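You operate a simulated robot arm through the tools that you are given. There is no shell and no other tool. Be economical: measure what you need, move in short steps, check, and stop when the job is done.

You are at the controls of a simulated robot arm. One attempt, no reset.

## Task
Shut the loaf in the bread bin and brush the board clean.
Fine: the brush goes back where it was. Set down upright: loaf. What is to be rubbed or washed off counts as gone when no trace of it is left.

The check looks at the end state, three seconds after you hand in, the way a careful person would. Anything else that was tipped, shoved, dropped, spilled or broken makes it a failure.

## Robot
A 6-joint arm with a two-finger parallel gripper on a trunk, on a base that drives. Base frame: it is fixed to the floor where the robot stands at the start and does not move with it; the origin is under the middle of the robot, x ahead of it, y to its left, z up. Lengths are in mm, angles in degrees, forces in N, time in s.
With the tool pointing down near the work surface it reaches from about 320 to 820 mm from the robot's upright axis, wherever it stands. Its first joint turns from -166.0 to 166.0 degrees. Places, roughly: bread bin [800, 0, 900]; bread bin drawer [700, 0, 1000]; brush [500, 1250, 1000]. Payload 3.91 kg.
Tool frame: the origin (TCP) lies between the finger pads and is the grasp point; the fingertips stand 30 mm ahead of it; z points along the fingers, y is the line along which they close. The gripper opens to 110 mm. The fingers are 20 mm wide and 10 mm thick; the gripper's body (48 by 112 mm) begins 55 mm behind the TCP.
Orientation is that of the tool frame in the base frame, as a unit quaternion [w, x, y, z]. With the fingers straight down and closing along the base's y, the tool's x points along the base's -x, its y along +y and its z along -z.

## Interface
- The arm moves only by the tool servo_tool. Its arguments are lists of equal length, an entry for each row: "delta_pos": the shift along the base's x, y, z in units of 200 mm (1.0 is 200 mm), a list of three; "rotation": the turn, a rotation vector about the base's x, y, z in units of 45 degrees (1.0 is 45 degrees), a list of three. In form: {"delta_pos": [[tx, ty, tz], ...], "rotation": [[wx, wy, wz], ...]}. A call has 1 to 12 rows; each row is the pose to reach, as a shift and turn from the pose commanded when the call began. "gripper" is the closure, from 0 (fully open) to 1 (shut), set as the call begins (left out, the last holds). A call with a number of a shift or a turn outside -1 to 1 is refused whole. A row lasts 0.2 s, in which the tool goes at most 50 mm and 8.6 degrees; a call with a longer step from one row to the next is refused whole, and so is a gripper value outside its range. Where a pose cannot be reached the arm comes as near as it can. A force on the tool above 40 N (or 10 N above the force at the start of the call, whichever is more), or a blocked arm, ends the call early, and 0.2 s more pass. Each finger travels about 45 mm/s and halts on what it meets, pressing with about 40 N; the grip force reading is that of the motor and also rises with nothing between the fingers. The clock runs only during rows and for 0.2 s after the last one: add rows that repeat a pose to give the fingers time. The reply holds the time, the measured pose of the TCP, the force on the tool along the base axes, the opening and the grip force, in the units named above and with some noise, with the torque about the TCP (base axes, N m) and any sound that the robot's microphone picked up.
- Cameras (640 x 400 px; columns grow to the right, rows downward): "scene" is now at [2.2, 177.7, 1500.2]; the picture's right is [0.31, -0.95, 0.00], its down [-0.58, -0.19, -0.79] and it looks along [0.75, 0.24, -0.61] (base axes); focal length 253 px, centre (320, 200). "wrist" rides on the gripper at [77, 7, -115] in the tool frame; the picture's right is [-0.09, 1.00, 0.00], its down [-0.80, -0.07, -0.59] and it looks along [-0.59, -0.05, 0.80] (tool axes); focal length 270 px, centre (320, 200). There is no depth. A picture from a camera that has moved, and an enlarged one, comes with that camera's place and axes in the base frame and with its lens.
- capture(camera): a new picture of that camera. It takes no simulated time.
- raise_lower(by): slides the trunk up (or, below 0, down) by that many mm; the arm and the scene camera ride with it, the base frame stays. It gives what a move gives, with no picture.
- roll_base(legs): drives the robot by 1 to 6 legs, each [ahead, turn to the left] in mm and degrees, along the robot's own axes; the way and the turn of a leg run together, so that a leg with both is an arc; at most 1500 mm and 180 degrees a leg. The arm and the cameras ride along, it lands a little off, and it stops where it bumps. It gives what a move gives.
- pan_tilt(pan, tilt): turns the head with the scene camera to pan (to the left, within 155 degrees either way) and tilt (down, from -29 to 69), counted from straight ahead of the robot. It gives what a move gives.
- inspect(camera, box): a new picture of the part [left, top, right, bottom] of that camera's present view, enlarged. It takes no simulated time.
- finish_job(): hands the job in; it is judged then, once.

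Go step by step. Nothing tells you exact positions but the pictures and the camera data: compare them with the known pose of the tool, close in by small moves and look again before you grip or let go. The budget is 120 turns and 90 pictures, counting those below and the enlarged ones. Unless the task says otherwise, let go and move clear before handing in, and close with one line.

The tools are called after "Request:" as name(argument=value, ...) on one line, values as JSON. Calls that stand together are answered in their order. servo_tool: Moves the arm, as the interface text tells. Its arguments: {"type":"object","properties":{"delta_pos":{"type":"array","items":{"type":"array","items":{"type":"number"}}},"rotation":{"type":"array","items":{"type":"array","items":{"type":"number"}}},"gripper":{"type":"number"}},"required":["delta_pos","rotation"]} The other tools are called the same way: raise_lower (by) slides the trunk up or down; roll_base (legs) drives the base; pan_tilt (pan, tilt) turns the head that bears the scene camera; capture (camera) takes a picture; inspect (camera, box) takes an enlarged picture of a part of a camera's view; finish_job () hands the job in.

At the start:

```text
t: 0.0
tool_pos: [371.0, 217.1, 1166.1]
orientation: [0.0, 0.006, 1.0, 0.0]
force: [-0.5, -0.3, 0.1]
wrist_torque: [-0.01, 0.0, 0.0]
width: 109.8
gripper_force: 0.0
trunk travel left (down, up): [-450.0, 160.0]
robot x, y, heading: [3.1, -1.6, 0.1]
head pan, tilt: [17.9, 37.6]
```

scene: 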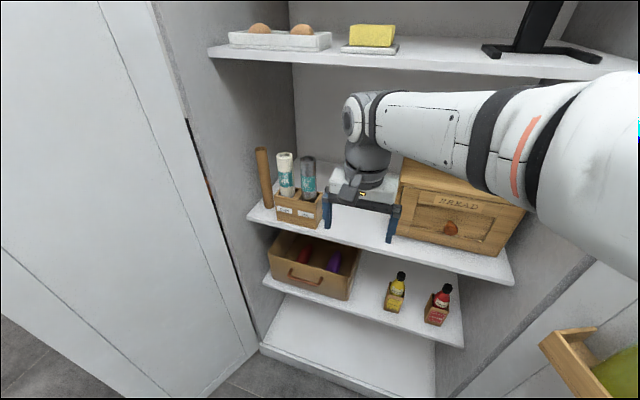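
wrist: 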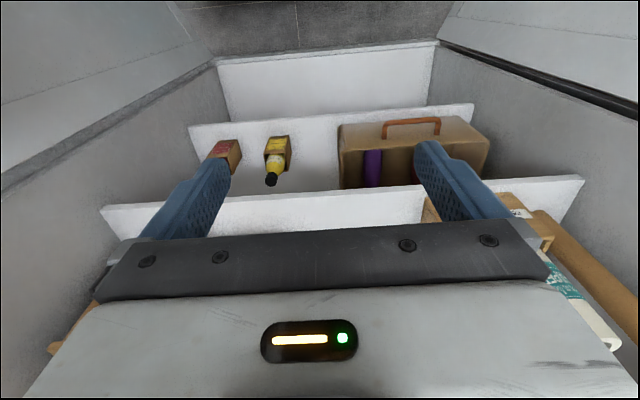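

I see a pantry niche with a bread bin on a shelf; loaf, board and brush are not visible yet. I look around with the head.

Request:
pan_tilt(pan=85, tilt=30)

Request:
capture(camera="scene")

Request:
pan_tilt(pan=-60, tilt=35)

Request:
capture(camera="scene")

```text
t: 1.4
tool_pos: [370.4, 218.1, 1166.4]
orientation: [0.0, 0.006, 1.0, 0.0]
force: [0.4, 0.2, 0.5]
wrist_torque: [0.02, 0.02, -0.02]
width: 109.8
gripper_force: 0.0
trunk travel left (down, up): [-450.0, 160.0]
robot x, y, heading: [0.0, -0.5, 0.2]
head pan, tilt: [85.0, 30.0]
```

```text
87 pictures are left
camera scene: at [-72.4, 241.2, 1511.9], right [1.0, -0.09, 0.0], down [-0.04, -0.5, -0.87], along [0.08, 0.86, -0.5], focal length 253 px, centre (320, 200)
```

scene: 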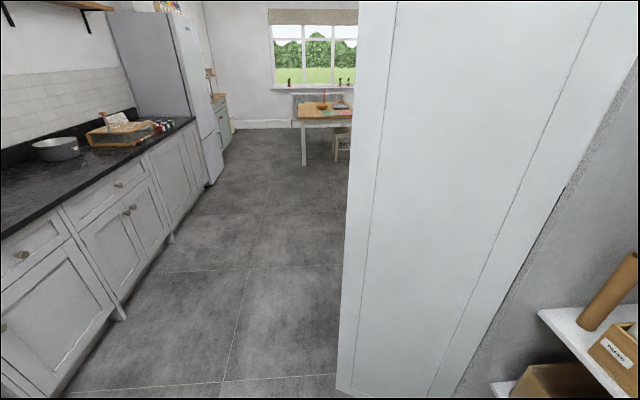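

```text
t: 3.7
tool_pos: [370.5, 217.4, 1166.8]
orientation: [0.0, 0.006, 1.0, -0.001]
force: [0.2, -0.3, -0.9]
wrist_torque: [-0.01, -0.01, 0.01]
width: 110.0
gripper_force: 0.0
trunk travel left (down, up): [-450.0, 160.0]
robot x, y, heading: [2.0, 0.4, 0.0]
head pan, tilt: [-60.0, 35.0]
```

```text
86 pictures are left
camera scene: at [-36.1, 74.9, 1504.1], right [-0.87, -0.5, 0.0], down [-0.29, 0.5, -0.82], along [0.41, -0.71, -0.57], focal length 253 px, centre (320, 200)
```

scene: 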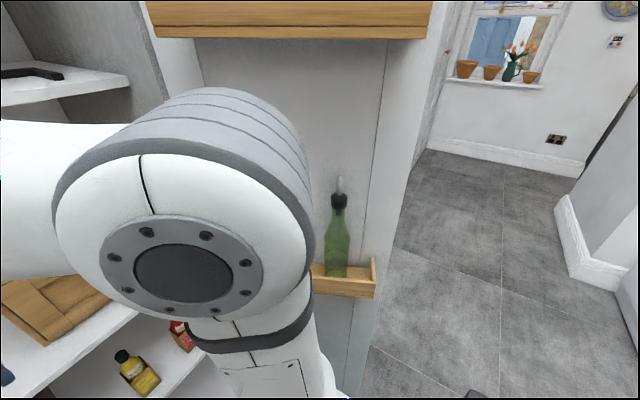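

Not seen yet; the island counter lies behind and to the left. I look further back.

Request:
pan_tilt(pan=150, tilt=30)

Request:
capture(camera="scene")

Request:
pan_tilt(pan=-140, tilt=30)

Request:
capture(camera="scene")

```text
t: 6.7
tool_pos: [371.1, 217.0, 1165.8]
orientation: [0.0, 0.006, 1.0, 0.0]
force: [0.4, 1.5, -0.1]
wrist_torque: [-0.01, -0.01, 0.0]
width: 110.1
gripper_force: 0.0
trunk travel left (down, up): [-450.0, 160.0]
robot x, y, heading: [1.6, 0.7, 0.1]
head pan, tilt: [150.0, 30.0]
```

```text
85 pictures are left
camera scene: at [-158.6, 196.3, 1511.9], right [0.5, 0.87, 0.0], down [0.43, -0.25, -0.87], along [-0.75, 0.43, -0.5], focal length 253 px, centre (320, 200)
```

scene: 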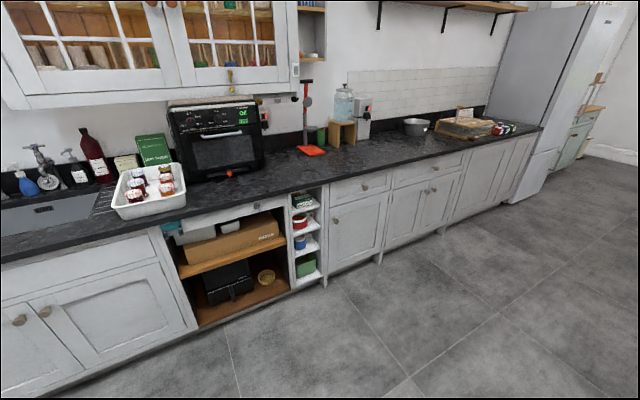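

```text
t: 10.7
tool_pos: [369.8, 218.4, 1166.2]
orientation: [0.0, 0.006, 1.0, 0.0]
force: [0.0, -0.6, 0.1]
wrist_torque: [0.0, 0.0, 0.02]
width: 110.1
gripper_force: 0.1
trunk travel left (down, up): [-450.0, 160.0]
robot x, y, heading: [2.4, -0.3, 0.3]
head pan, tilt: [-140.0, 30.0]
```

```text
84 pictures are left
camera scene: at [-149.4, 92.9, 1511.9], right [-0.64, 0.77, 0.0], down [0.38, 0.32, -0.87], along [-0.66, -0.56, -0.5], focal length 253 px, centre (320, 200)
```

scene: 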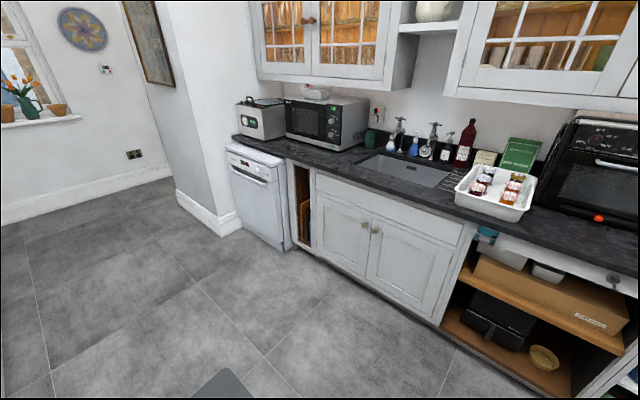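

The only candidate for a board is the wooden thing on the left counter; I zoom in there.

Request:
pan_tilt(pan=115, tilt=25)

Request:
inspect(camera="scene", box=[200, 80, 440, 230])

```text
t: 14.2
tool_pos: [370.5, 217.5, 1165.8]
orientation: [0.0, 0.006, 1.0, -0.001]
force: [-0.3, 0.3, -0.1]
wrist_torque: [0.01, -0.04, -0.03]
width: 110.1
gripper_force: 0.0
trunk travel left (down, up): [-450.0, 160.0]
robot x, y, heading: [1.9, 4.0, -0.0]
head pan, tilt: [115.0, 25.0]
```

```text
2.67 times, centred on (320, 155) of scene
camera zoom: at [-119.2, 234.6, 1519.9], right [0.91, 0.42, 0.0], down [0.18, -0.38, -0.91], along [-0.38, 0.82, -0.42], focal length 675 px, centre (320, 320)
```

zoom: 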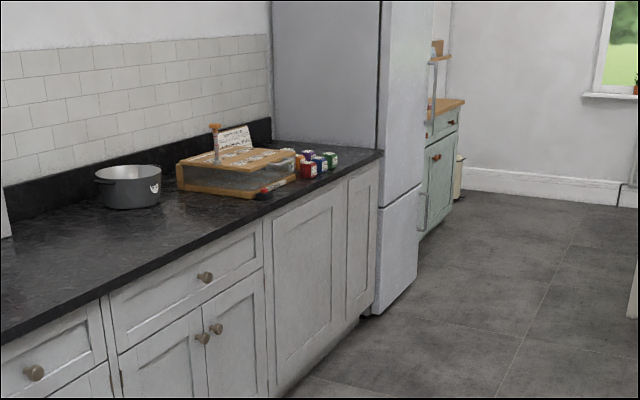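

The board and brush must be on the far side of the left pantry door, around y = 1250. I back off, turn left and drive along the aisle, then look.

Request:
roll_base(legs=[[-350, 0], [0, 90], [900, 0]])

Request:
pan_tilt(pan=-70, tilt=30)

Request:
capture(camera="scene")

```text
t: 24.7
tool_pos: [-527.7, 1293.3, 1166.0]
orientation: [0.0, -0.691, 0.723, 0.0]
force: [0.8, -0.5, -0.6]
wrist_torque: [-0.02, 0.01, -0.04]
width: 110.0
gripper_force: 0.0
trunk travel left (down, up): [-450.0, 160.0]
robot x, y, heading: [-323.9, 917.0, 88.3]
head pan, tilt: [115.0, 25.0]
```

```text
t: 27.4
tool_pos: [-527.8, 1294.8, 1166.1]
orientation: [0.001, -0.691, 0.723, -0.001]
force: [-0.1, 0.2, -0.1]
wrist_torque: [0.02, 0.02, -0.03]
width: 110.3
gripper_force: 0.0
trunk travel left (down, up): [-450.0, 160.0]
robot x, y, heading: [-324.2, 916.0, 88.5]
head pan, tilt: [-70.0, 30.0]
```

```text
82 pictures are left
camera scene: at [-395.4, 873.9, 1511.9], right [0.32, -0.95, 0.0], down [-0.47, -0.16, -0.87], along [0.82, 0.27, -0.5], focal length 253 px, centre (320, 200)
```

scene: 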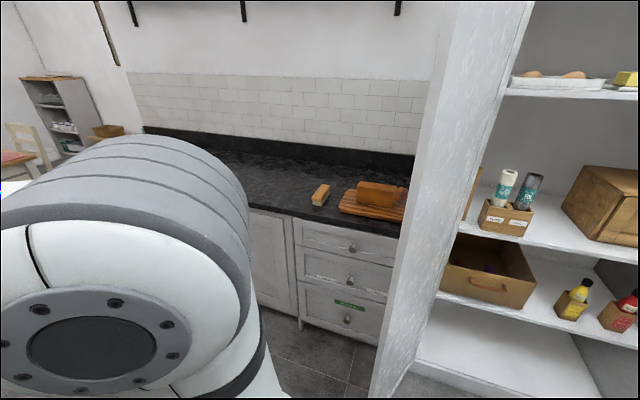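

The board with the loaf and the brush are on the counter past the door, at about (610, 945) and (560, 1190). I drive to face them.

Request:
roll_base(legs=[[240, 0], [0, -88.5], [300, 0]])

Request:
pan_tilt(pan=-15, tilt=45)

Request:
capture(camera="scene")

Request:
capture(camera="wrist")

```text
t: 34.7
tool_pos: [353.9, 1374.4, 1165.8]
orientation: [0.0, 0.01, 1.0, 0.0]
force: [0.8, 0.4, 0.5]
wrist_torque: [0.06, 0.03, -0.02]
width: 110.0
gripper_force: 0.0
trunk travel left (down, up): [-450.0, 160.0]
robot x, y, heading: [-18.7, 1164.0, -0.4]
head pan, tilt: [-70.0, 30.0]
```

```text
t: 35.9
tool_pos: [352.1, 1374.3, 1166.3]
orientation: [0.001, 0.01, 1.0, 0.0]
force: [0.1, 0.0, 0.8]
wrist_torque: [0.02, 0.0, 0.0]
width: 109.9
gripper_force: 0.0
trunk travel left (down, up): [-450.0, 160.0]
robot x, y, heading: [-19.9, 1161.0, -0.7]
head pan, tilt: [-15.0, 45.0]
```

```text
81 pictures are left
camera scene: at [-20.2, 1290.8, 1489.3], right [-0.27, -0.96, 0.0], down [-0.68, 0.19, -0.71], along [0.68, -0.19, -0.71], focal length 253 px, centre (320, 200)
```

scene: 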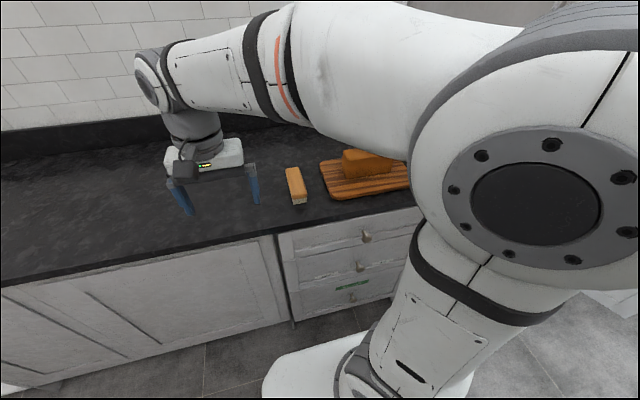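

```text
80 pictures are left
camera wrist: at [275.5, 1382.2, 1279.6], right [0.11, 0.99, 0.0], down [0.8, -0.09, 0.59], along [0.59, -0.06, -0.8], focal length 270 px, centre (320, 200)
```

wrist: 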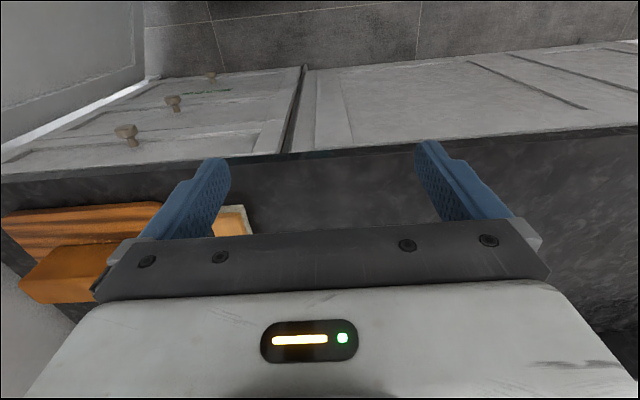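

I zoom in on board, loaf and brush to read their shape and the crumbs.

Request:
inspect(camera="scene", box=[260, 120, 420, 220])

Request:
inspect(camera="wrist", box=[0, 150, 280, 325])

```text
4.00 times, centred on (340, 170) of scene
camera zoom: at [-20.2, 1290.8, 1489.3], right [-0.27, -0.96, 0.0], down [-0.68, 0.19, -0.71], along [0.68, -0.19, -0.71], focal length 1013 px, centre (240, 320)
```

zoom: 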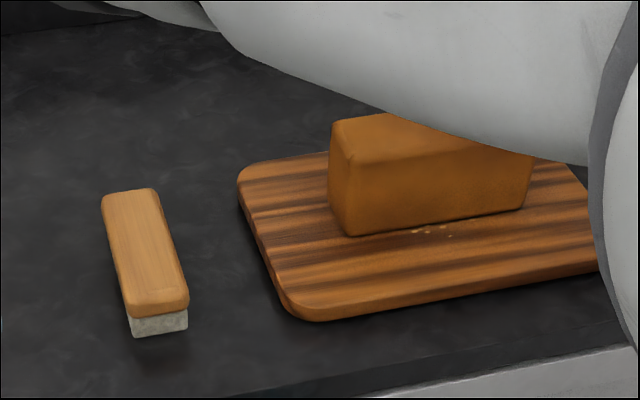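

```text
2.29 times, centred on (140, 238) of wrist
camera zoom: at [275.5, 1382.2, 1279.6], right [0.11, 0.99, 0.0], down [0.8, -0.09, 0.59], along [0.59, -0.06, -0.8], focal length 618 px, centre (731, 114)
```

zoom: 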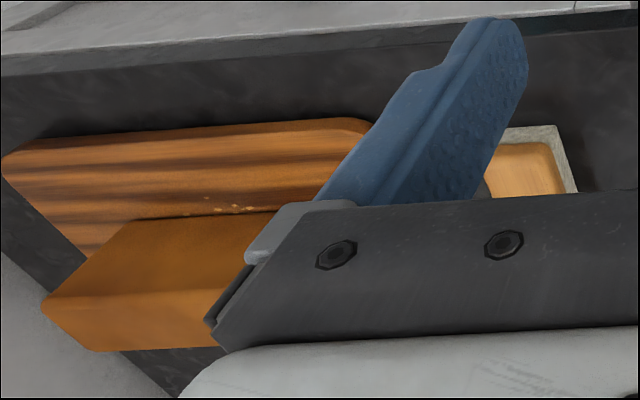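

Loaf: about 165 long (along y), 80 x 80, centred near (628, 945) on the board, crumbs in front of it. First I go back the same way to the bread bin to open it.

Request:
roll_base(legs=[[-330, 0], [0, 90.7], [-1165, 0], [0, -90], [330, 0]])

Request:
pan_tilt(pan=-5, tilt=40)

Request:
capture(camera="scene")

```text
t: 52.9
tool_pos: [324.6, 243.4, 1165.0]
orientation: [-0.001, -0.018, 1.0, 0.0]
force: [-0.3, -1.0, 0.1]
wrist_torque: [0.02, 0.03, 0.01]
width: 110.0
gripper_force: 0.0
trunk travel left (down, up): [-450.0, 160.0]
robot x, y, heading: [-34.8, 9.8, 2.4]
head pan, tilt: [-15.0, 45.0]
```

```text
t: 53.6
tool_pos: [323.7, 242.8, 1165.3]
orientation: [0.0, -0.016, 1.0, 0.0]
force: [0.0, -0.3, 0.5]
wrist_torque: [0.01, -0.02, 0.0]
width: 110.0
gripper_force: 0.0
trunk travel left (down, up): [-450.0, 160.0]
robot x, y, heading: [-38.8, 12.5, 2.0]
head pan, tilt: [-5.0, 40.0]
```

```text
77 pictures are left
camera scene: at [-37.1, 153.4, 1496.5], right [-0.05, -1.0, 0.0], down [-0.64, 0.03, -0.77], along [0.76, -0.04, -0.64], focal length 253 px, centre (320, 200)
```

scene: 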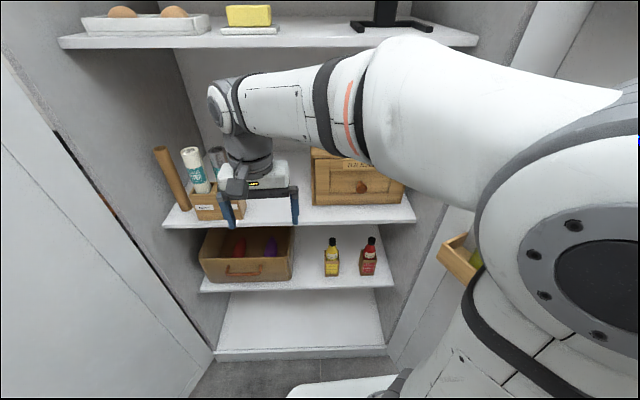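

The bin stands on the middle shelf, knob near (685, -38, 940). I zoom in on the front.

Request:
inspect(camera="scene", box=[280, 130, 440, 230])

```text
4.00 times, centred on (360, 180) of scene
camera zoom: at [-37.1, 153.4, 1496.5], right [-0.05, -1.0, 0.0], down [-0.64, 0.03, -0.77], along [0.76, -0.04, -0.64], focal length 1013 px, centre (160, 280)
```

zoom: 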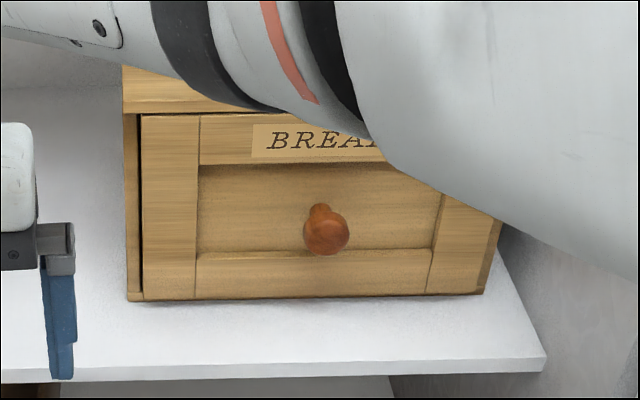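

The drawer front spans y -173..133, z 905..1096 at x ≈ 635; its round knob should be near (600, -15, 1003). I bring the tool near it tilted 45° forward.

Request:
servo_tool(delta_pos=[[0.1, -0.14, -0.04], [0.2, -0.28, -0.08], [0.3, -0.42, -0.12], [0.4, -0.56, -0.16], [0.5, -0.7, -0.2], [0.6, -0.84, -0.24], [0.7, -0.98, -0.28]], rotation=[[0, -0.143, 0], [0, -0.286, 0], [0, -0.429, 0], [0, -0.571, 0], [0, -0.714, 0], [0, -0.857, 0], [0, -1, 0]])

Request:
capture(camera="wrist")

Request:
capture(camera="scene")

```text
t: 55.2
tool_pos: [464.7, 48.4, 1112.8]
orientation: [0.382, -0.015, 0.924, -0.007]
force: [-0.6, 0.2, 0.2]
wrist_torque: [0.0, 0.01, 0.02]
width: 109.9
gripper_force: 0.1
trunk travel left (down, up): [-450.0, 160.0]
robot x, y, heading: [-40.1, 8.5, 1.9]
head pan, tilt: [-5.0, 40.0]
```

```text
75 pictures are left
camera wrist: at [328.6, 51.3, 1136.9], right [0.04, 1.0, 0.04], down [0.15, -0.04, 0.99], along [0.99, -0.03, -0.15], focal length 270 px, centre (320, 200)
```

wrist: 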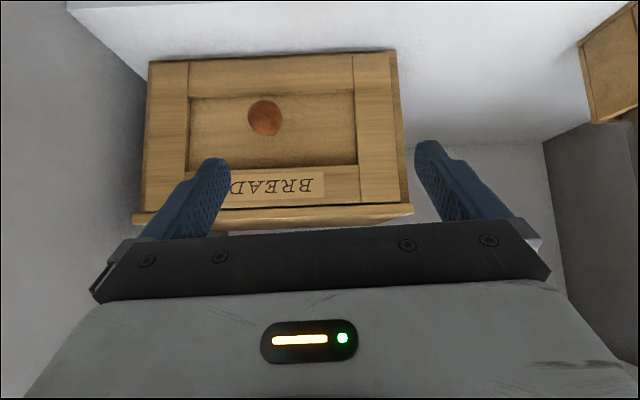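

```text
74 pictures are left
camera scene: at [-37.0, 153.3, 1496.6], right [-0.05, -1.0, 0.0], down [-0.64, 0.03, -0.77], along [0.76, -0.04, -0.64], focal length 253 px, centre (320, 200)
```

scene: 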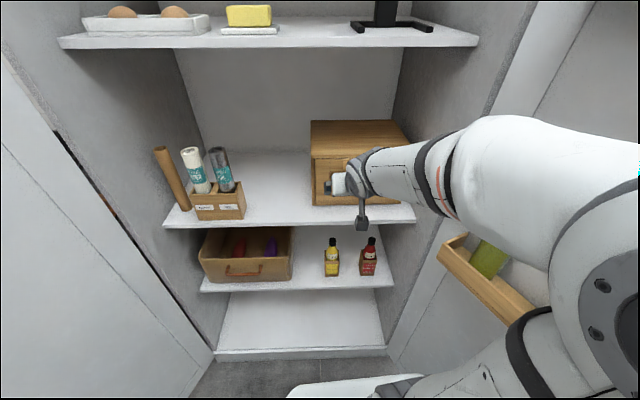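

Triangulating both views puts the knob at about (620, -17, 993). I approach along the tool axis, stopping short, and look.

Request:
servo_tool(delta_pos=[[0.12, -0.11, -0.075], [0.24, -0.22, -0.15], [0.36, -0.325, -0.225], [0.475, -0.325, -0.3], [0.6, -0.325, -0.425], [0.7, -0.325, -0.525]], rotation=[[0, 0, 0], [0, 0, 0], [0, 0, 0], [0, 0, 0], [0, 0, 0], [0, 0, 0]])

Request:
capture(camera="wrist")

Request:
inspect(camera="scene", box=[280, 110, 440, 210])

```text
t: 56.6
tool_pos: [593.7, -20.2, 1008.6]
orientation: [0.376, -0.072, 0.924, -0.029]
force: [-11.0, 0.1, 6.5]
wrist_torque: [-0.5, -0.13, -0.65]
width: 109.8
gripper_force: 0.1
trunk travel left (down, up): [-450.0, 160.0]
robot x, y, heading: [-35.5, 7.4, 2.0]
head pan, tilt: [-5.0, 40.0]
stopped in row 6: the force on the tool passed its limit (the readings are from after the stop); the commanded pose is now the measured one
```

```text
73 pictures are left
camera wrist: at [458.9, -25.1, 1036.4], right [-0.05, 1.0, -0.05], down [0.16, 0.05, 0.99], along [0.99, 0.04, -0.16], focal length 270 px, centre (320, 200)
```

wrist: 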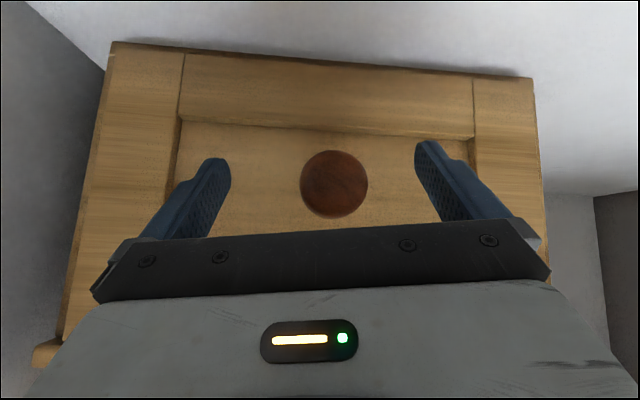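

```text
4.00 times, centred on (360, 160) of scene
camera zoom: at [-40.0, 153.6, 1496.8], right [-0.05, -1.0, 0.0], down [-0.64, 0.03, -0.77], along [0.77, -0.04, -0.64], focal length 1013 px, centre (160, 360)
```

zoom: 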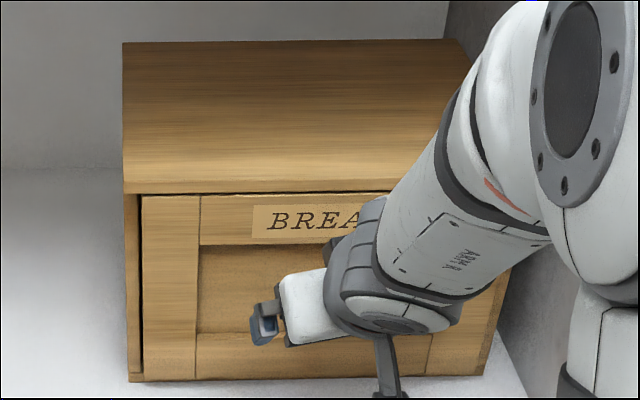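

A fingertip touched the panel lightly; the knob sits centred between the fingers, about 8 mm ahead of the TCP. I back off a hair, level the tool and close.

Request:
servo_tool(delta_pos=[[-0.02, 0.03, 0.01], [-0.02, 0.04, 0.01], [-0.02, 0.04, 0.01], [-0.02, 0.04, 0.01], [-0.02, 0.04, 0.01], [-0.02, 0.04, 0.01], [-0.02, 0.04, 0.01]], rotation=[[0.065, 0, -0.065], [0.065, 0, -0.065], [0.065, 0, -0.065], [0.065, 0, -0.065], [0.065, 0, -0.065], [0.065, 0, -0.065], [0.065, 0, -0.065]], gripper=1.0)

Request:
capture(camera="wrist")

```text
t: 58.2
tool_pos: [592.1, -13.1, 1008.4]
orientation: [0.376, -0.039, 0.926, -0.014]
force: [0.8, -7.5, 0.2]
wrist_torque: [-0.2, 0.09, -0.07]
width: 35.5
gripper_force: 45.3
trunk travel left (down, up): [-450.0, 160.0]
robot x, y, heading: [-29.7, 9.8, 2.4]
head pan, tilt: [-5.0, 40.0]
```

```text
71 pictures are left
camera wrist: at [456.7, -13.3, 1036.6], right [0.0, 1.0, 0.0], down [0.16, -0.01, 0.99], along [0.99, 0.0, -0.16], focal length 270 px, centre (320, 200)
```

wrist: 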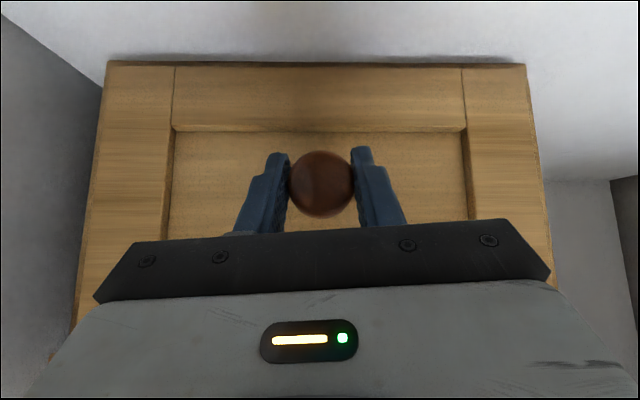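

The knob is held. I pull the drawer out straight along -x.

Request:
servo_tool(delta_pos=[[-0.08, 0, 0], [-0.16, 0, 0], [-0.24, 0, 0], [-0.32, 0, 0], [-0.4, 0, 0], [-0.48, 0, 0], [-0.56, 0, 0], [-0.64, 0, 0], [-0.72, 0, 0], [-0.8, 0, 0], [-0.85, 0, 0]], rotation=[[0, 0, 0], [0, 0, 0], [0, 0, 0], [0, 0, 0], [0, 0, 0], [0, 0, 0], [0, 0, 0], [0, 0, 0], [0, 0, 0], [0, 0, 0], [0, 0, 0]])

Request:
capture(camera="scene")

```text
t: 60.6
tool_pos: [426.8, -10.6, 1009.9]
orientation: [0.373, -0.042, 0.927, -0.015]
force: [0.4, 27.8, -5.6]
wrist_torque: [0.13, -1.18, 0.68]
width: 35.4
gripper_force: 44.4
out of reach, approached as far as the arm can: row 11
trunk travel left (down, up): [-450.0, 160.0]
robot x, y, heading: [-39.0, 11.2, 2.4]
head pan, tilt: [-5.0, 40.0]
```

```text
70 pictures are left
camera scene: at [-36.9, 157.2, 1496.0], right [-0.05, -1.0, 0.0], down [-0.64, 0.03, -0.77], along [0.76, -0.04, -0.64], focal length 253 px, centre (320, 200)
```

scene: 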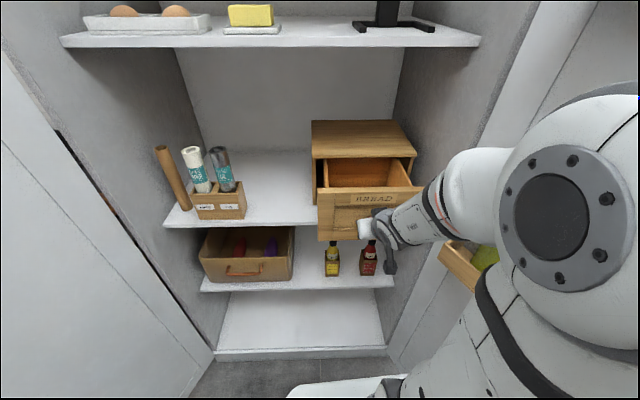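

The drawer is out about 165 mm and stands. I let go, then back the base away from the knob.

Request:
servo_tool(delta_pos=[[0, 0, 0], [0, 0, 0], [0, 0, 0], [0, 0, 0], [0, 0, 0]], rotation=[[0, 0, 0], [0, 0, 0], [0, 0, 0], [0, 0, 0], [0, 0, 0]], gripper=0)

Request:
roll_base(legs=[[-200, 0]])

Request:
pan_tilt(pan=-5, tilt=35)

Request:
inspect(camera="scene", box=[220, 100, 460, 250])

```text
t: 61.8
tool_pos: [427.1, -13.0, 1009.6]
orientation: [0.374, -0.039, 0.926, -0.015]
force: [0.9, 0.6, 0.7]
wrist_torque: [-0.02, -0.01, -0.01]
width: 110.1
gripper_force: 0.1
trunk travel left (down, up): [-450.0, 160.0]
robot x, y, heading: [-38.0, 12.9, 2.1]
head pan, tilt: [-5.0, 40.0]
```

```text
t: 63.4
tool_pos: [224.9, -20.3, 1010.0]
orientation: [0.373, -0.039, 0.927, -0.015]
force: [-0.5, 0.3, -0.1]
wrist_torque: [-0.01, 0.0, 0.0]
width: 110.0
gripper_force: 0.0
trunk travel left (down, up): [-450.0, 160.0]
robot x, y, heading: [-240.6, 0.5, 2.0]
head pan, tilt: [-5.0, 40.0]
```

```text
t: 64.1
tool_pos: [225.9, -21.2, 1009.8]
orientation: [0.374, -0.04, 0.926, -0.015]
force: [0.2, 0.2, -0.4]
wrist_torque: [0.01, -0.01, 0.03]
width: 110.0
gripper_force: 0.1
trunk travel left (down, up): [-450.0, 160.0]
robot x, y, heading: [-239.2, 2.6, 1.9]
head pan, tilt: [-5.0, 35.0]
```

```text
2.67 times, centred on (340, 175) of scene
camera zoom: at [-236.7, 145.9, 1504.1], right [-0.05, -1.0, 0.0], down [-0.57, 0.03, -0.82], along [0.82, -0.04, -0.57], focal length 675 px, centre (267, 267)
```

zoom: 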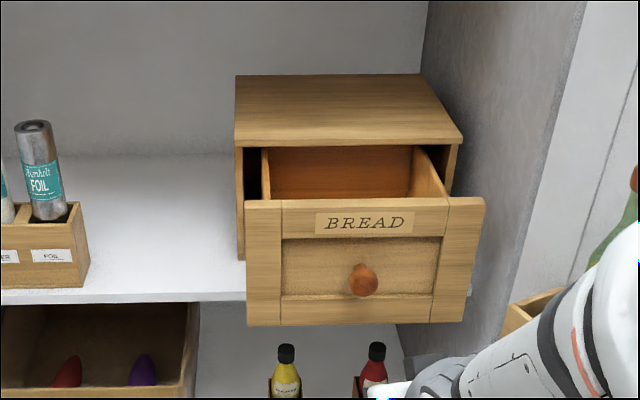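

The drawer is open, interior roughly x 485–660, y -110..100; the loaf can go in with its length along y, gripped across x. I raise and re-orient the tool to point down, closing along x, in free space.

Request:
servo_tool(delta_pos=[[-0.02, 0.1, 0.12], [-0.04, 0.2, 0.24], [-0.06, 0.3, 0.36], [-0.08, 0.4, 0.48], [-0.1, 0.5, 0.6], [-0.1, 0.6, 0.72], [-0.1, 0.7, 0.84]], rotation=[[0, 0.143, 0], [0, 0.286, 0], [0, 0.429, 0], [0, 0.571, 0], [0, 0.714, 0], [0, 0.857, 0], [0, 1, 0]])

Request:
servo_tool(delta_pos=[[0, 0, 0], [0, 0, 0], [0, 0, 0], [0, 0, 0], [0, 0, 0], [0, 0, 0]], rotation=[[0, 0, -0.167], [0, 0, -0.333], [0, 0, -0.5], [0, 0, -0.667], [0, 0, -0.833], [0, 0, -1]])

Request:
servo_tool(delta_pos=[[0, 0, 0], [0, 0, 0], [0, 0, 0], [0, 0, 0], [0, 0, 0], [0, 0, 0]], rotation=[[0, 0, -0.167], [0, 0, -0.333], [0, 0, -0.5], [0, 0, -0.667], [0, 0, -0.833], [0, 0, -1]])

Request:
roll_base(legs=[[-110, 0], [0, 88], [1160, 0], [0, -90], [300, 0]])

```text
t: 65.7
tool_pos: [202.2, 119.5, 1179.3]
orientation: [-0.01, -0.042, 0.999, 0.001]
force: [-1.8, 0.3, 0.0]
wrist_torque: [-0.03, 0.02, 0.01]
width: 110.0
gripper_force: 0.1
out of reach, approached as far as the arm can: row 1, 2
trunk travel left (down, up): [-450.0, 160.0]
robot x, y, heading: [-238.6, -0.8, 2.1]
head pan, tilt: [-5.0, 35.0]
```

```text
t: 67.1
tool_pos: [204.6, 120.2, 1177.7]
orientation: [-0.007, 0.345, 0.938, 0.005]
force: [-0.9, -0.7, 0.6]
wrist_torque: [0.01, -0.01, 0.01]
width: 109.8
gripper_force: 0.1
trunk travel left (down, up): [-450.0, 160.0]
robot x, y, heading: [-238.0, 2.4, 2.1]
head pan, tilt: [-5.0, 35.0]
```

```text
t: 68.5
tool_pos: [204.2, 120.3, 1177.4]
orientation: [-0.005, 0.678, 0.735, 0.008]
force: [0.2, -0.4, 0.1]
wrist_torque: [-0.03, -0.02, 0.0]
width: 109.8
gripper_force: 0.1
trunk travel left (down, up): [-450.0, 160.0]
robot x, y, heading: [-242.6, 5.8, 1.9]
head pan, tilt: [-5.0, 35.0]
```

```text
t: 84.5
tool_pos: [386.6, 1305.9, 1177.6]
orientation: [-0.005, 0.678, 0.735, 0.007]
force: [0.1, 0.5, -0.3]
wrist_torque: [0.02, 0.02, 0.0]
width: 109.9
gripper_force: 0.1
trunk travel left (down, up): [-450.0, 160.0]
robot x, y, heading: [-58.3, 1191.4, 1.4]
head pan, tilt: [-5.0, 35.0]
```

I am in front of the board again. I look at the loaf with both cameras.

Request:
pan_tilt(pan=-20, tilt=40)

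Request:
capture(camera="scene")

Request:
capture(camera="wrist")

```text
t: 85.3
tool_pos: [385.0, 1306.2, 1176.8]
orientation: [-0.005, 0.679, 0.734, 0.007]
force: [-0.4, -0.6, 0.1]
wrist_torque: [-0.03, -0.01, 0.03]
width: 109.9
gripper_force: 0.0
trunk travel left (down, up): [-450.0, 160.0]
robot x, y, heading: [-57.4, 1195.3, 1.6]
head pan, tilt: [-20.0, 40.0]
```

```text
68 pictures are left
camera scene: at [-61.8, 1316.8, 1496.6], right [-0.32, -0.95, 0.0], down [-0.61, 0.2, -0.77], along [0.73, -0.24, -0.64], focal length 253 px, centre (320, 200)
```

scene: 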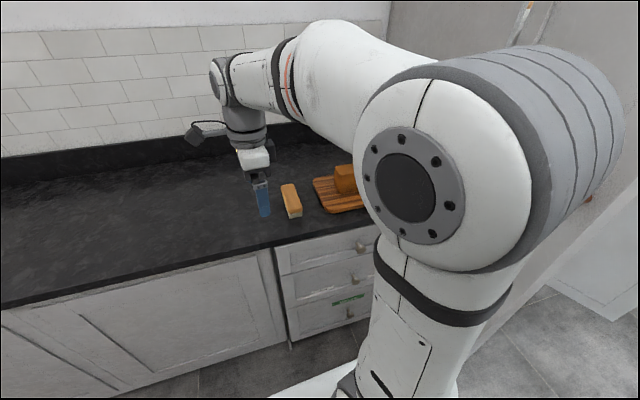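

```text
67 pictures are left
camera wrist: at [386.7, 1381.7, 1292.0], right [1.0, -0.01, 0.0], down [-0.01, -0.81, 0.58], along [0.0, -0.58, -0.81], focal length 270 px, centre (320, 200)
```

wrist: 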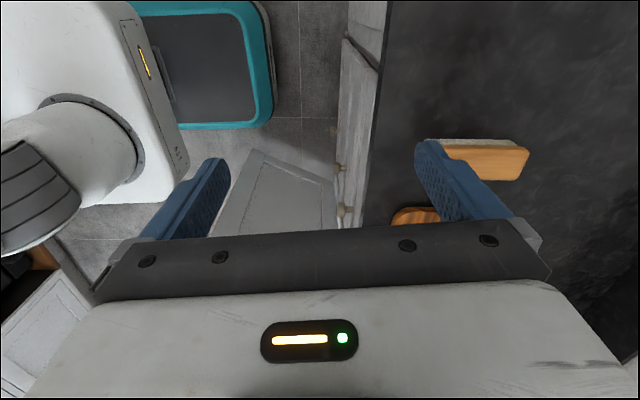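

I move the tool up over the near side of the loaf (staying high) to view it from close.

Request:
servo_tool(delta_pos=[[0.14, -0.14, 0], [0.28, -0.28, 0], [0.42, -0.42, 0], [0.56, -0.57, 0], [0.7, -0.72, 0], [0.85, -0.86, 0], [1, -1, 0]], rotation=[[0, 0, -0.02], [0, 0, -0.04], [0, 0, -0.06], [0, 0, -0.08], [0, 0, -0.1], [0, 0, -0.1], [0, 0, -0.1]])

Request:
capture(camera="wrist")

Request:
inspect(camera="scene", box=[240, 130, 400, 230])

```text
t: 86.9
tool_pos: [588.3, 1105.8, 1179.9]
orientation: [-0.006, 0.706, 0.708, 0.007]
force: [0.8, 0.7, 0.6]
wrist_torque: [-0.03, 0.03, -0.01]
width: 110.0
gripper_force: 0.0
trunk travel left (down, up): [-450.0, 160.0]
robot x, y, heading: [-60.7, 1194.7, 1.7]
head pan, tilt: [-20.0, 40.0]
```

```text
66 pictures are left
camera wrist: at [594.5, 1180.1, 1294.5], right [1.0, -0.09, 0.0], down [-0.07, -0.81, 0.58], along [-0.05, -0.58, -0.81], focal length 270 px, centre (320, 200)
```

wrist: 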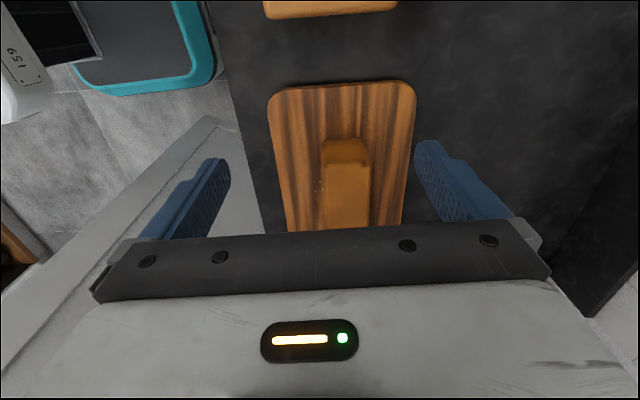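

```text
4.00 times, centred on (320, 180) of scene
camera zoom: at [-60.9, 1316.4, 1496.6], right [-0.32, -0.95, 0.0], down [-0.61, 0.2, -0.77], along [0.73, -0.24, -0.64], focal length 1013 px, centre (320, 280)
```

zoom: 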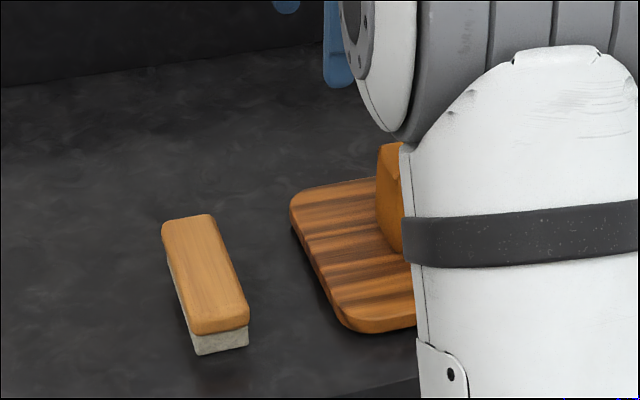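

The loaf is about 60 wide (x ≈ 585–643), spans y ≈ 863–1025, top near z 1008, turned about 3–4°. I go above its centre and part way down, then look.

Request:
servo_tool(delta_pos=[[0.03, -0.2, 0], [0.06, -0.4, 0], [0.09, -0.6, -0.05], [0.12, -0.81, -0.15], [0.12, -0.81, -0.3], [0.12, -0.81, -0.45]], rotation=[[0, 0, -0.02], [0, 0, -0.04], [0, 0, -0.06], [0, 0, -0.07], [0, 0, -0.07], [0, 0, -0.07]])

Request:
capture(camera="wrist")

Request:
capture(camera="scene")

```text
t: 88.3
tool_pos: [610.0, 944.2, 1089.5]
orientation: [-0.004, 0.726, 0.688, 0.008]
force: [0.8, 0.1, 0.2]
wrist_torque: [-0.02, 0.03, 0.0]
width: 110.1
gripper_force: 0.1
trunk travel left (down, up): [-450.0, 160.0]
robot x, y, heading: [-56.4, 1196.7, 1.6]
head pan, tilt: [-20.0, 40.0]
```

```text
64 pictures are left
camera wrist: at [619.6, 1018.8, 1204.3], right [0.99, -0.14, 0.0], down [-0.12, -0.81, 0.58], along [-0.08, -0.58, -0.81], focal length 270 px, centre (320, 200)
```

wrist: 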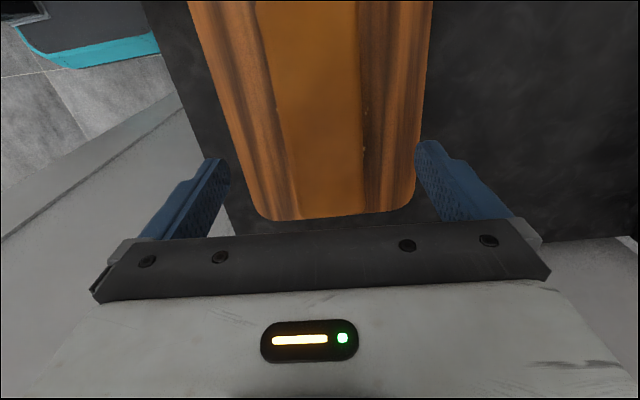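

```text
63 pictures are left
camera scene: at [-61.5, 1317.0, 1496.5], right [-0.32, -0.95, 0.0], down [-0.61, 0.2, -0.77], along [0.73, -0.24, -0.64], focal length 253 px, centre (320, 200)
```

scene: 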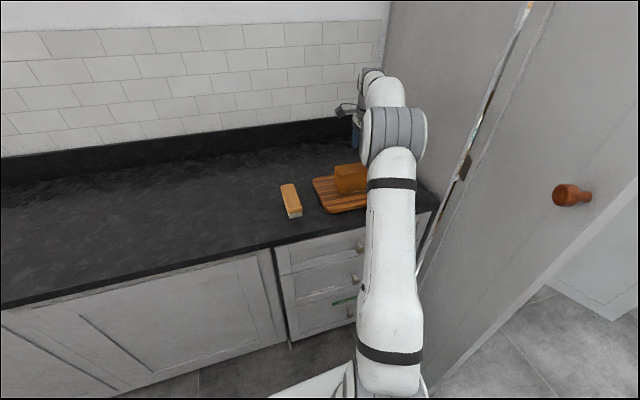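

The tool is centred on the loaf. I descend to z ≈ 992 and check the straddle.

Request:
servo_tool(delta_pos=[[0.005, 0, -0.16], [0.005, 0, -0.32], [0.005, 0, -0.49]], rotation=[[0, 0, 0.03], [0, 0, 0.03], [0, 0, 0.03]])

Request:
servo_tool(delta_pos=[[0, 0, 0], [0, 0, 0], [0, 0, 0], [0, 0, 0], [0, 0, 0]], rotation=[[0, 0, 0], [0, 0, 0], [0, 0, 0], [0, 0, 0], [0, 0, 0]], gripper=0.55)

Request:
capture(camera="wrist")

Request:
inspect(camera="scene", box=[280, 110, 440, 210])

```text
t: 89.1
tool_pos: [612.7, 946.7, 987.2]
orientation: [-0.005, 0.717, 0.697, 0.007]
force: [0.6, -0.6, 0.5]
wrist_torque: [-0.03, 0.01, -0.01]
width: 110.1
gripper_force: 0.1
trunk travel left (down, up): [-450.0, 160.0]
robot x, y, heading: [-56.3, 1194.4, 1.3]
head pan, tilt: [-20.0, 40.0]
```

```text
t: 90.3
tool_pos: [612.0, 945.0, 988.6]
orientation: [-0.005, 0.718, 0.696, 0.007]
force: [-1.4, -1.0, -0.3]
wrist_torque: [0.04, 0.1, 0.03]
width: 61.9
gripper_force: 39.8
trunk travel left (down, up): [-450.0, 160.0]
robot x, y, heading: [-54.1, 1195.1, 1.4]
head pan, tilt: [-20.0, 40.0]
```

```text
62 pictures are left
camera wrist: at [621.0, 1019.9, 1103.0], right [0.99, -0.12, 0.0], down [-0.1, -0.81, 0.58], along [-0.07, -0.58, -0.81], focal length 270 px, centre (320, 200)
```

wrist: 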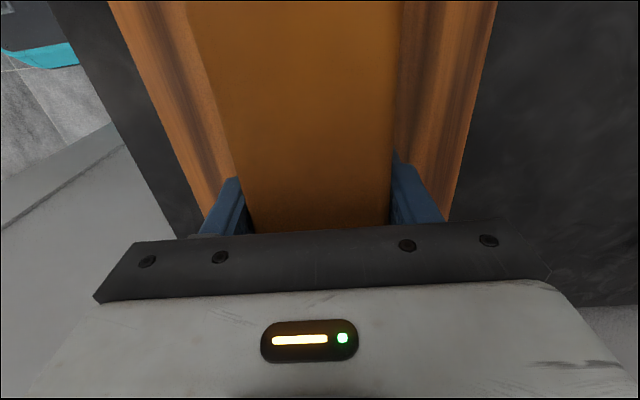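

```text
4.00 times, centred on (360, 160) of scene
camera zoom: at [-61.8, 1316.6, 1496.5], right [-0.32, -0.95, 0.0], down [-0.61, 0.2, -0.77], along [0.73, -0.24, -0.64], focal length 1013 px, centre (160, 360)
```

zoom: 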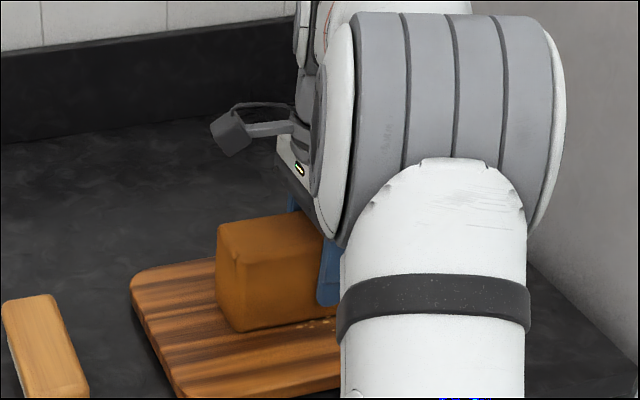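

Loaf gripped (62 mm). I lift it straight up and check for crumbs beneath.

Request:
servo_tool(delta_pos=[[0, 0, 0.1], [0, 0, 0.25], [0, 0, 0.45], [0, 0, 0.65], [0, 0, 0.85], [0, 0, 0.95]], rotation=[[0, 0, 0], [0, 0, 0], [0, 0, 0], [0, 0, 0], [0, 0, 0], [0, 0, 0]])

Request:
servo_tool(delta_pos=[[-0.12, 0.14, 0], [-0.24, 0.28, 0], [-0.36, 0.42, 0], [-0.48, 0.56, 0], [-0.6, 0.7, 0], [-0.72, 0.84, 0], [-0.84, 0.98, 0]], rotation=[[0, 0, 0], [0, 0, 0], [0, 0, 0], [0, 0, 0], [0, 0, 0], [0, 0, 0], [0, 0, 0]])

Request:
capture(camera="scene")

```text
t: 91.7
tool_pos: [613.6, 943.2, 1177.1]
orientation: [-0.005, 0.717, 0.697, 0.007]
force: [0.2, -0.5, -3.3]
wrist_torque: [-0.02, 0.02, -0.03]
width: 61.9
gripper_force: 40.1
trunk travel left (down, up): [-450.0, 160.0]
robot x, y, heading: [-63.3, 1196.7, 1.6]
head pan, tilt: [-20.0, 40.0]
```

```text
t: 93.3
tool_pos: [440.3, 1143.1, 1179.5]
orientation: [-0.005, 0.718, 0.696, 0.007]
force: [-0.7, 0.0, -3.7]
wrist_torque: [-0.01, 0.01, -0.01]
width: 61.9
gripper_force: 39.7
trunk travel left (down, up): [-450.0, 160.0]
robot x, y, heading: [-58.8, 1195.3, 1.4]
head pan, tilt: [-20.0, 40.0]
```

```text
60 pictures are left
camera scene: at [-62.2, 1317.0, 1496.5], right [-0.32, -0.95, 0.0], down [-0.61, 0.2, -0.77], along [0.73, -0.24, -0.64], focal length 253 px, centre (320, 200)
```

scene: 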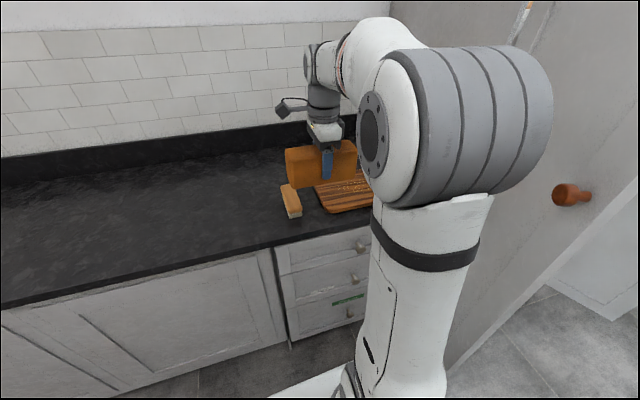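

Loaf lifted; there are crumbs on the board, also under where it stood. Now I drive back to the bin, stopping short.

Request:
roll_base(legs=[[-290, 0], [0, 88.6], [-1188, 0], [0, -90], [150, 0]])

Request:
pan_tilt(pan=-5, tilt=35)

Request:
capture(camera="scene")

```text
t: 109.6
tool_pos: [391.2, -3.1, 1176.8]
orientation: [-0.005, 0.696, 0.718, 0.007]
force: [0.9, 0.4, -3.7]
wrist_torque: [-0.05, 0.03, 0.01]
width: 61.9
gripper_force: 39.8
trunk travel left (down, up): [-450.0, 160.0]
robot x, y, heading: [-118.0, 49.1, 4.4]
head pan, tilt: [-20.0, 40.0]
```

```text
t: 110.3
tool_pos: [388.6, -2.6, 1176.0]
orientation: [-0.006, 0.696, 0.718, 0.008]
force: [0.2, -0.4, -3.1]
wrist_torque: [-0.01, 0.0, 0.0]
width: 61.6
gripper_force: 39.8
trunk travel left (down, up): [-450.0, 160.0]
robot x, y, heading: [-114.7, 46.9, 4.3]
head pan, tilt: [-5.0, 35.0]
```

```text
59 pictures are left
camera scene: at [-119.1, 189.9, 1504.1], right [-0.01, -1.0, 0.0], down [-0.57, 0.01, -0.82], along [0.82, -0.01, -0.57], focal length 253 px, centre (320, 200)
```

scene: 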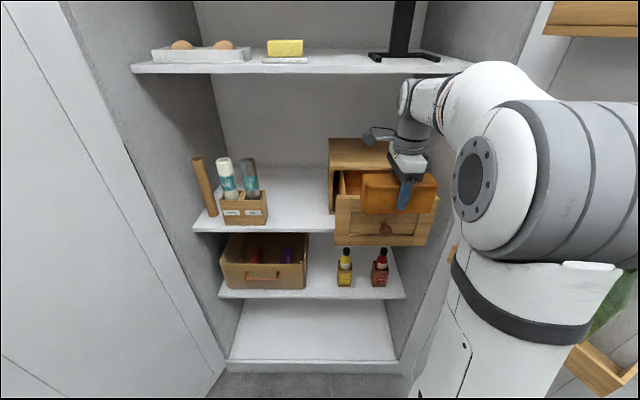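

I'm near the bin with the loaf; the upper shelf (z ≈ 1405, edge x ≈ 590) limits height. I zoom to measure the drawer.

Request:
inspect(camera="scene", box=[300, 120, 460, 260])

Request:
capture(camera="wrist")

```text
2.86 times, centred on (380, 190) of scene
camera zoom: at [-119.1, 189.9, 1504.1], right [-0.01, -1.0, 0.0], down [-0.57, 0.01, -0.82], along [0.82, -0.01, -0.57], focal length 724 px, centre (149, 229)
```

zoom: 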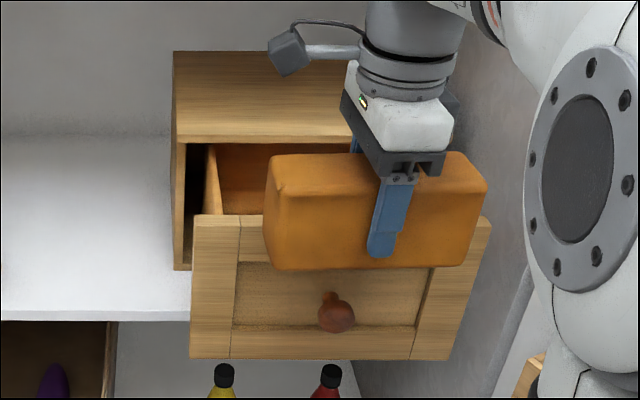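

```text
57 pictures are left
camera wrist: at [393.3, 71.7, 1292.5], right [1.0, -0.06, 0.0], down [-0.05, -0.81, 0.58], along [-0.03, -0.58, -0.81], focal length 270 px, centre (320, 200)
```

wrist: 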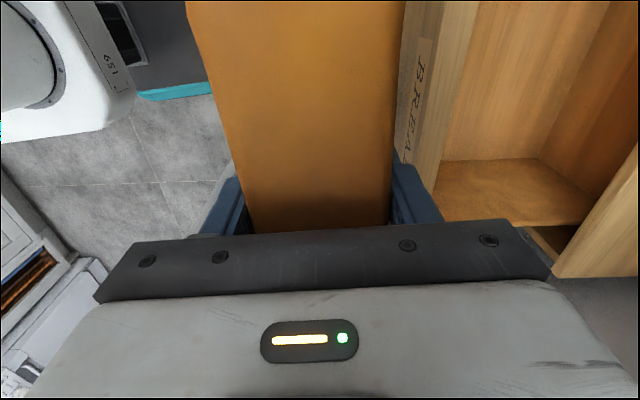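

I measured: drawer front top at x 458–478, z ≈ 1114; case front edge x ≈ 620; loaf bottom is ≈ 41 below TCP. To keep the wrist away from the upper shelf I enter with the tool leaned 30° and then upright it lower down.

Request:
servo_tool(delta_pos=[[0, 0, 0.06], [0, -0.01, 0.07], [0, -0.02, 0.07], [0, -0.025, 0.07], [0.2, -0.025, 0.07], [0.4, -0.025, 0.07], [0.6, -0.025, 0.07], [0.8, -0.025, 0.07]], rotation=[[0, -0.167, -0.01], [0, -0.333, -0.02], [0, -0.5, -0.03], [0, -0.667, -0.04], [0, -0.667, -0.04], [0, -0.667, -0.04], [0, -0.667, -0.04], [0, -0.667, -0.04]])

Request:
capture(camera="scene")

Request:
capture(camera="wrist")

```text
t: 112.1
tool_pos: [549.6, -8.3, 1190.8]
orientation: [0.179, 0.683, 0.683, 0.187]
force: [0.7, 0.7, -3.4]
wrist_torque: [-0.01, 0.03, 0.03]
width: 61.8
gripper_force: 40.1
trunk travel left (down, up): [-450.0, 160.0]
robot x, y, heading: [-117.0, 49.8, 4.4]
head pan, tilt: [-5.0, 35.0]
```

```text
56 pictures are left
camera scene: at [-117.6, 190.1, 1504.1], right [-0.01, -1.0, 0.0], down [-0.57, 0.01, -0.82], along [0.82, -0.01, -0.57], focal length 253 px, centre (320, 200)
```

scene: 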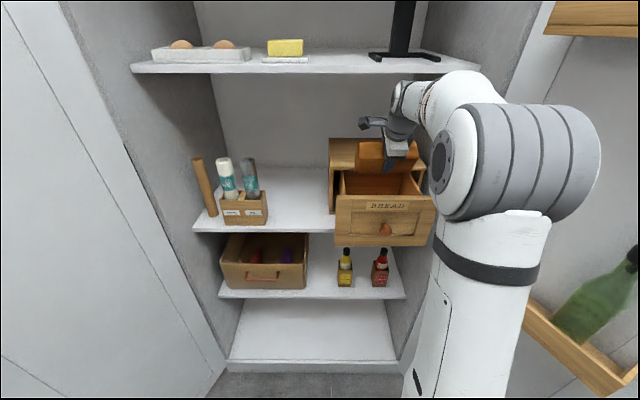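

```text
55 pictures are left
camera wrist: at [498.4, 67.0, 1292.6], right [0.86, -0.09, 0.5], down [-0.36, -0.81, 0.47], along [0.36, -0.58, -0.73], focal length 270 px, centre (320, 200)
```

wrist: 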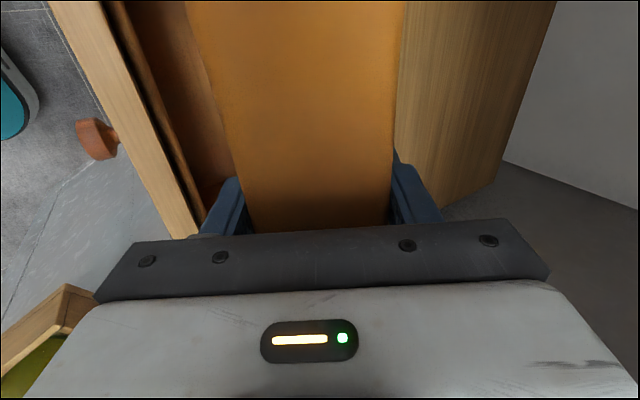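

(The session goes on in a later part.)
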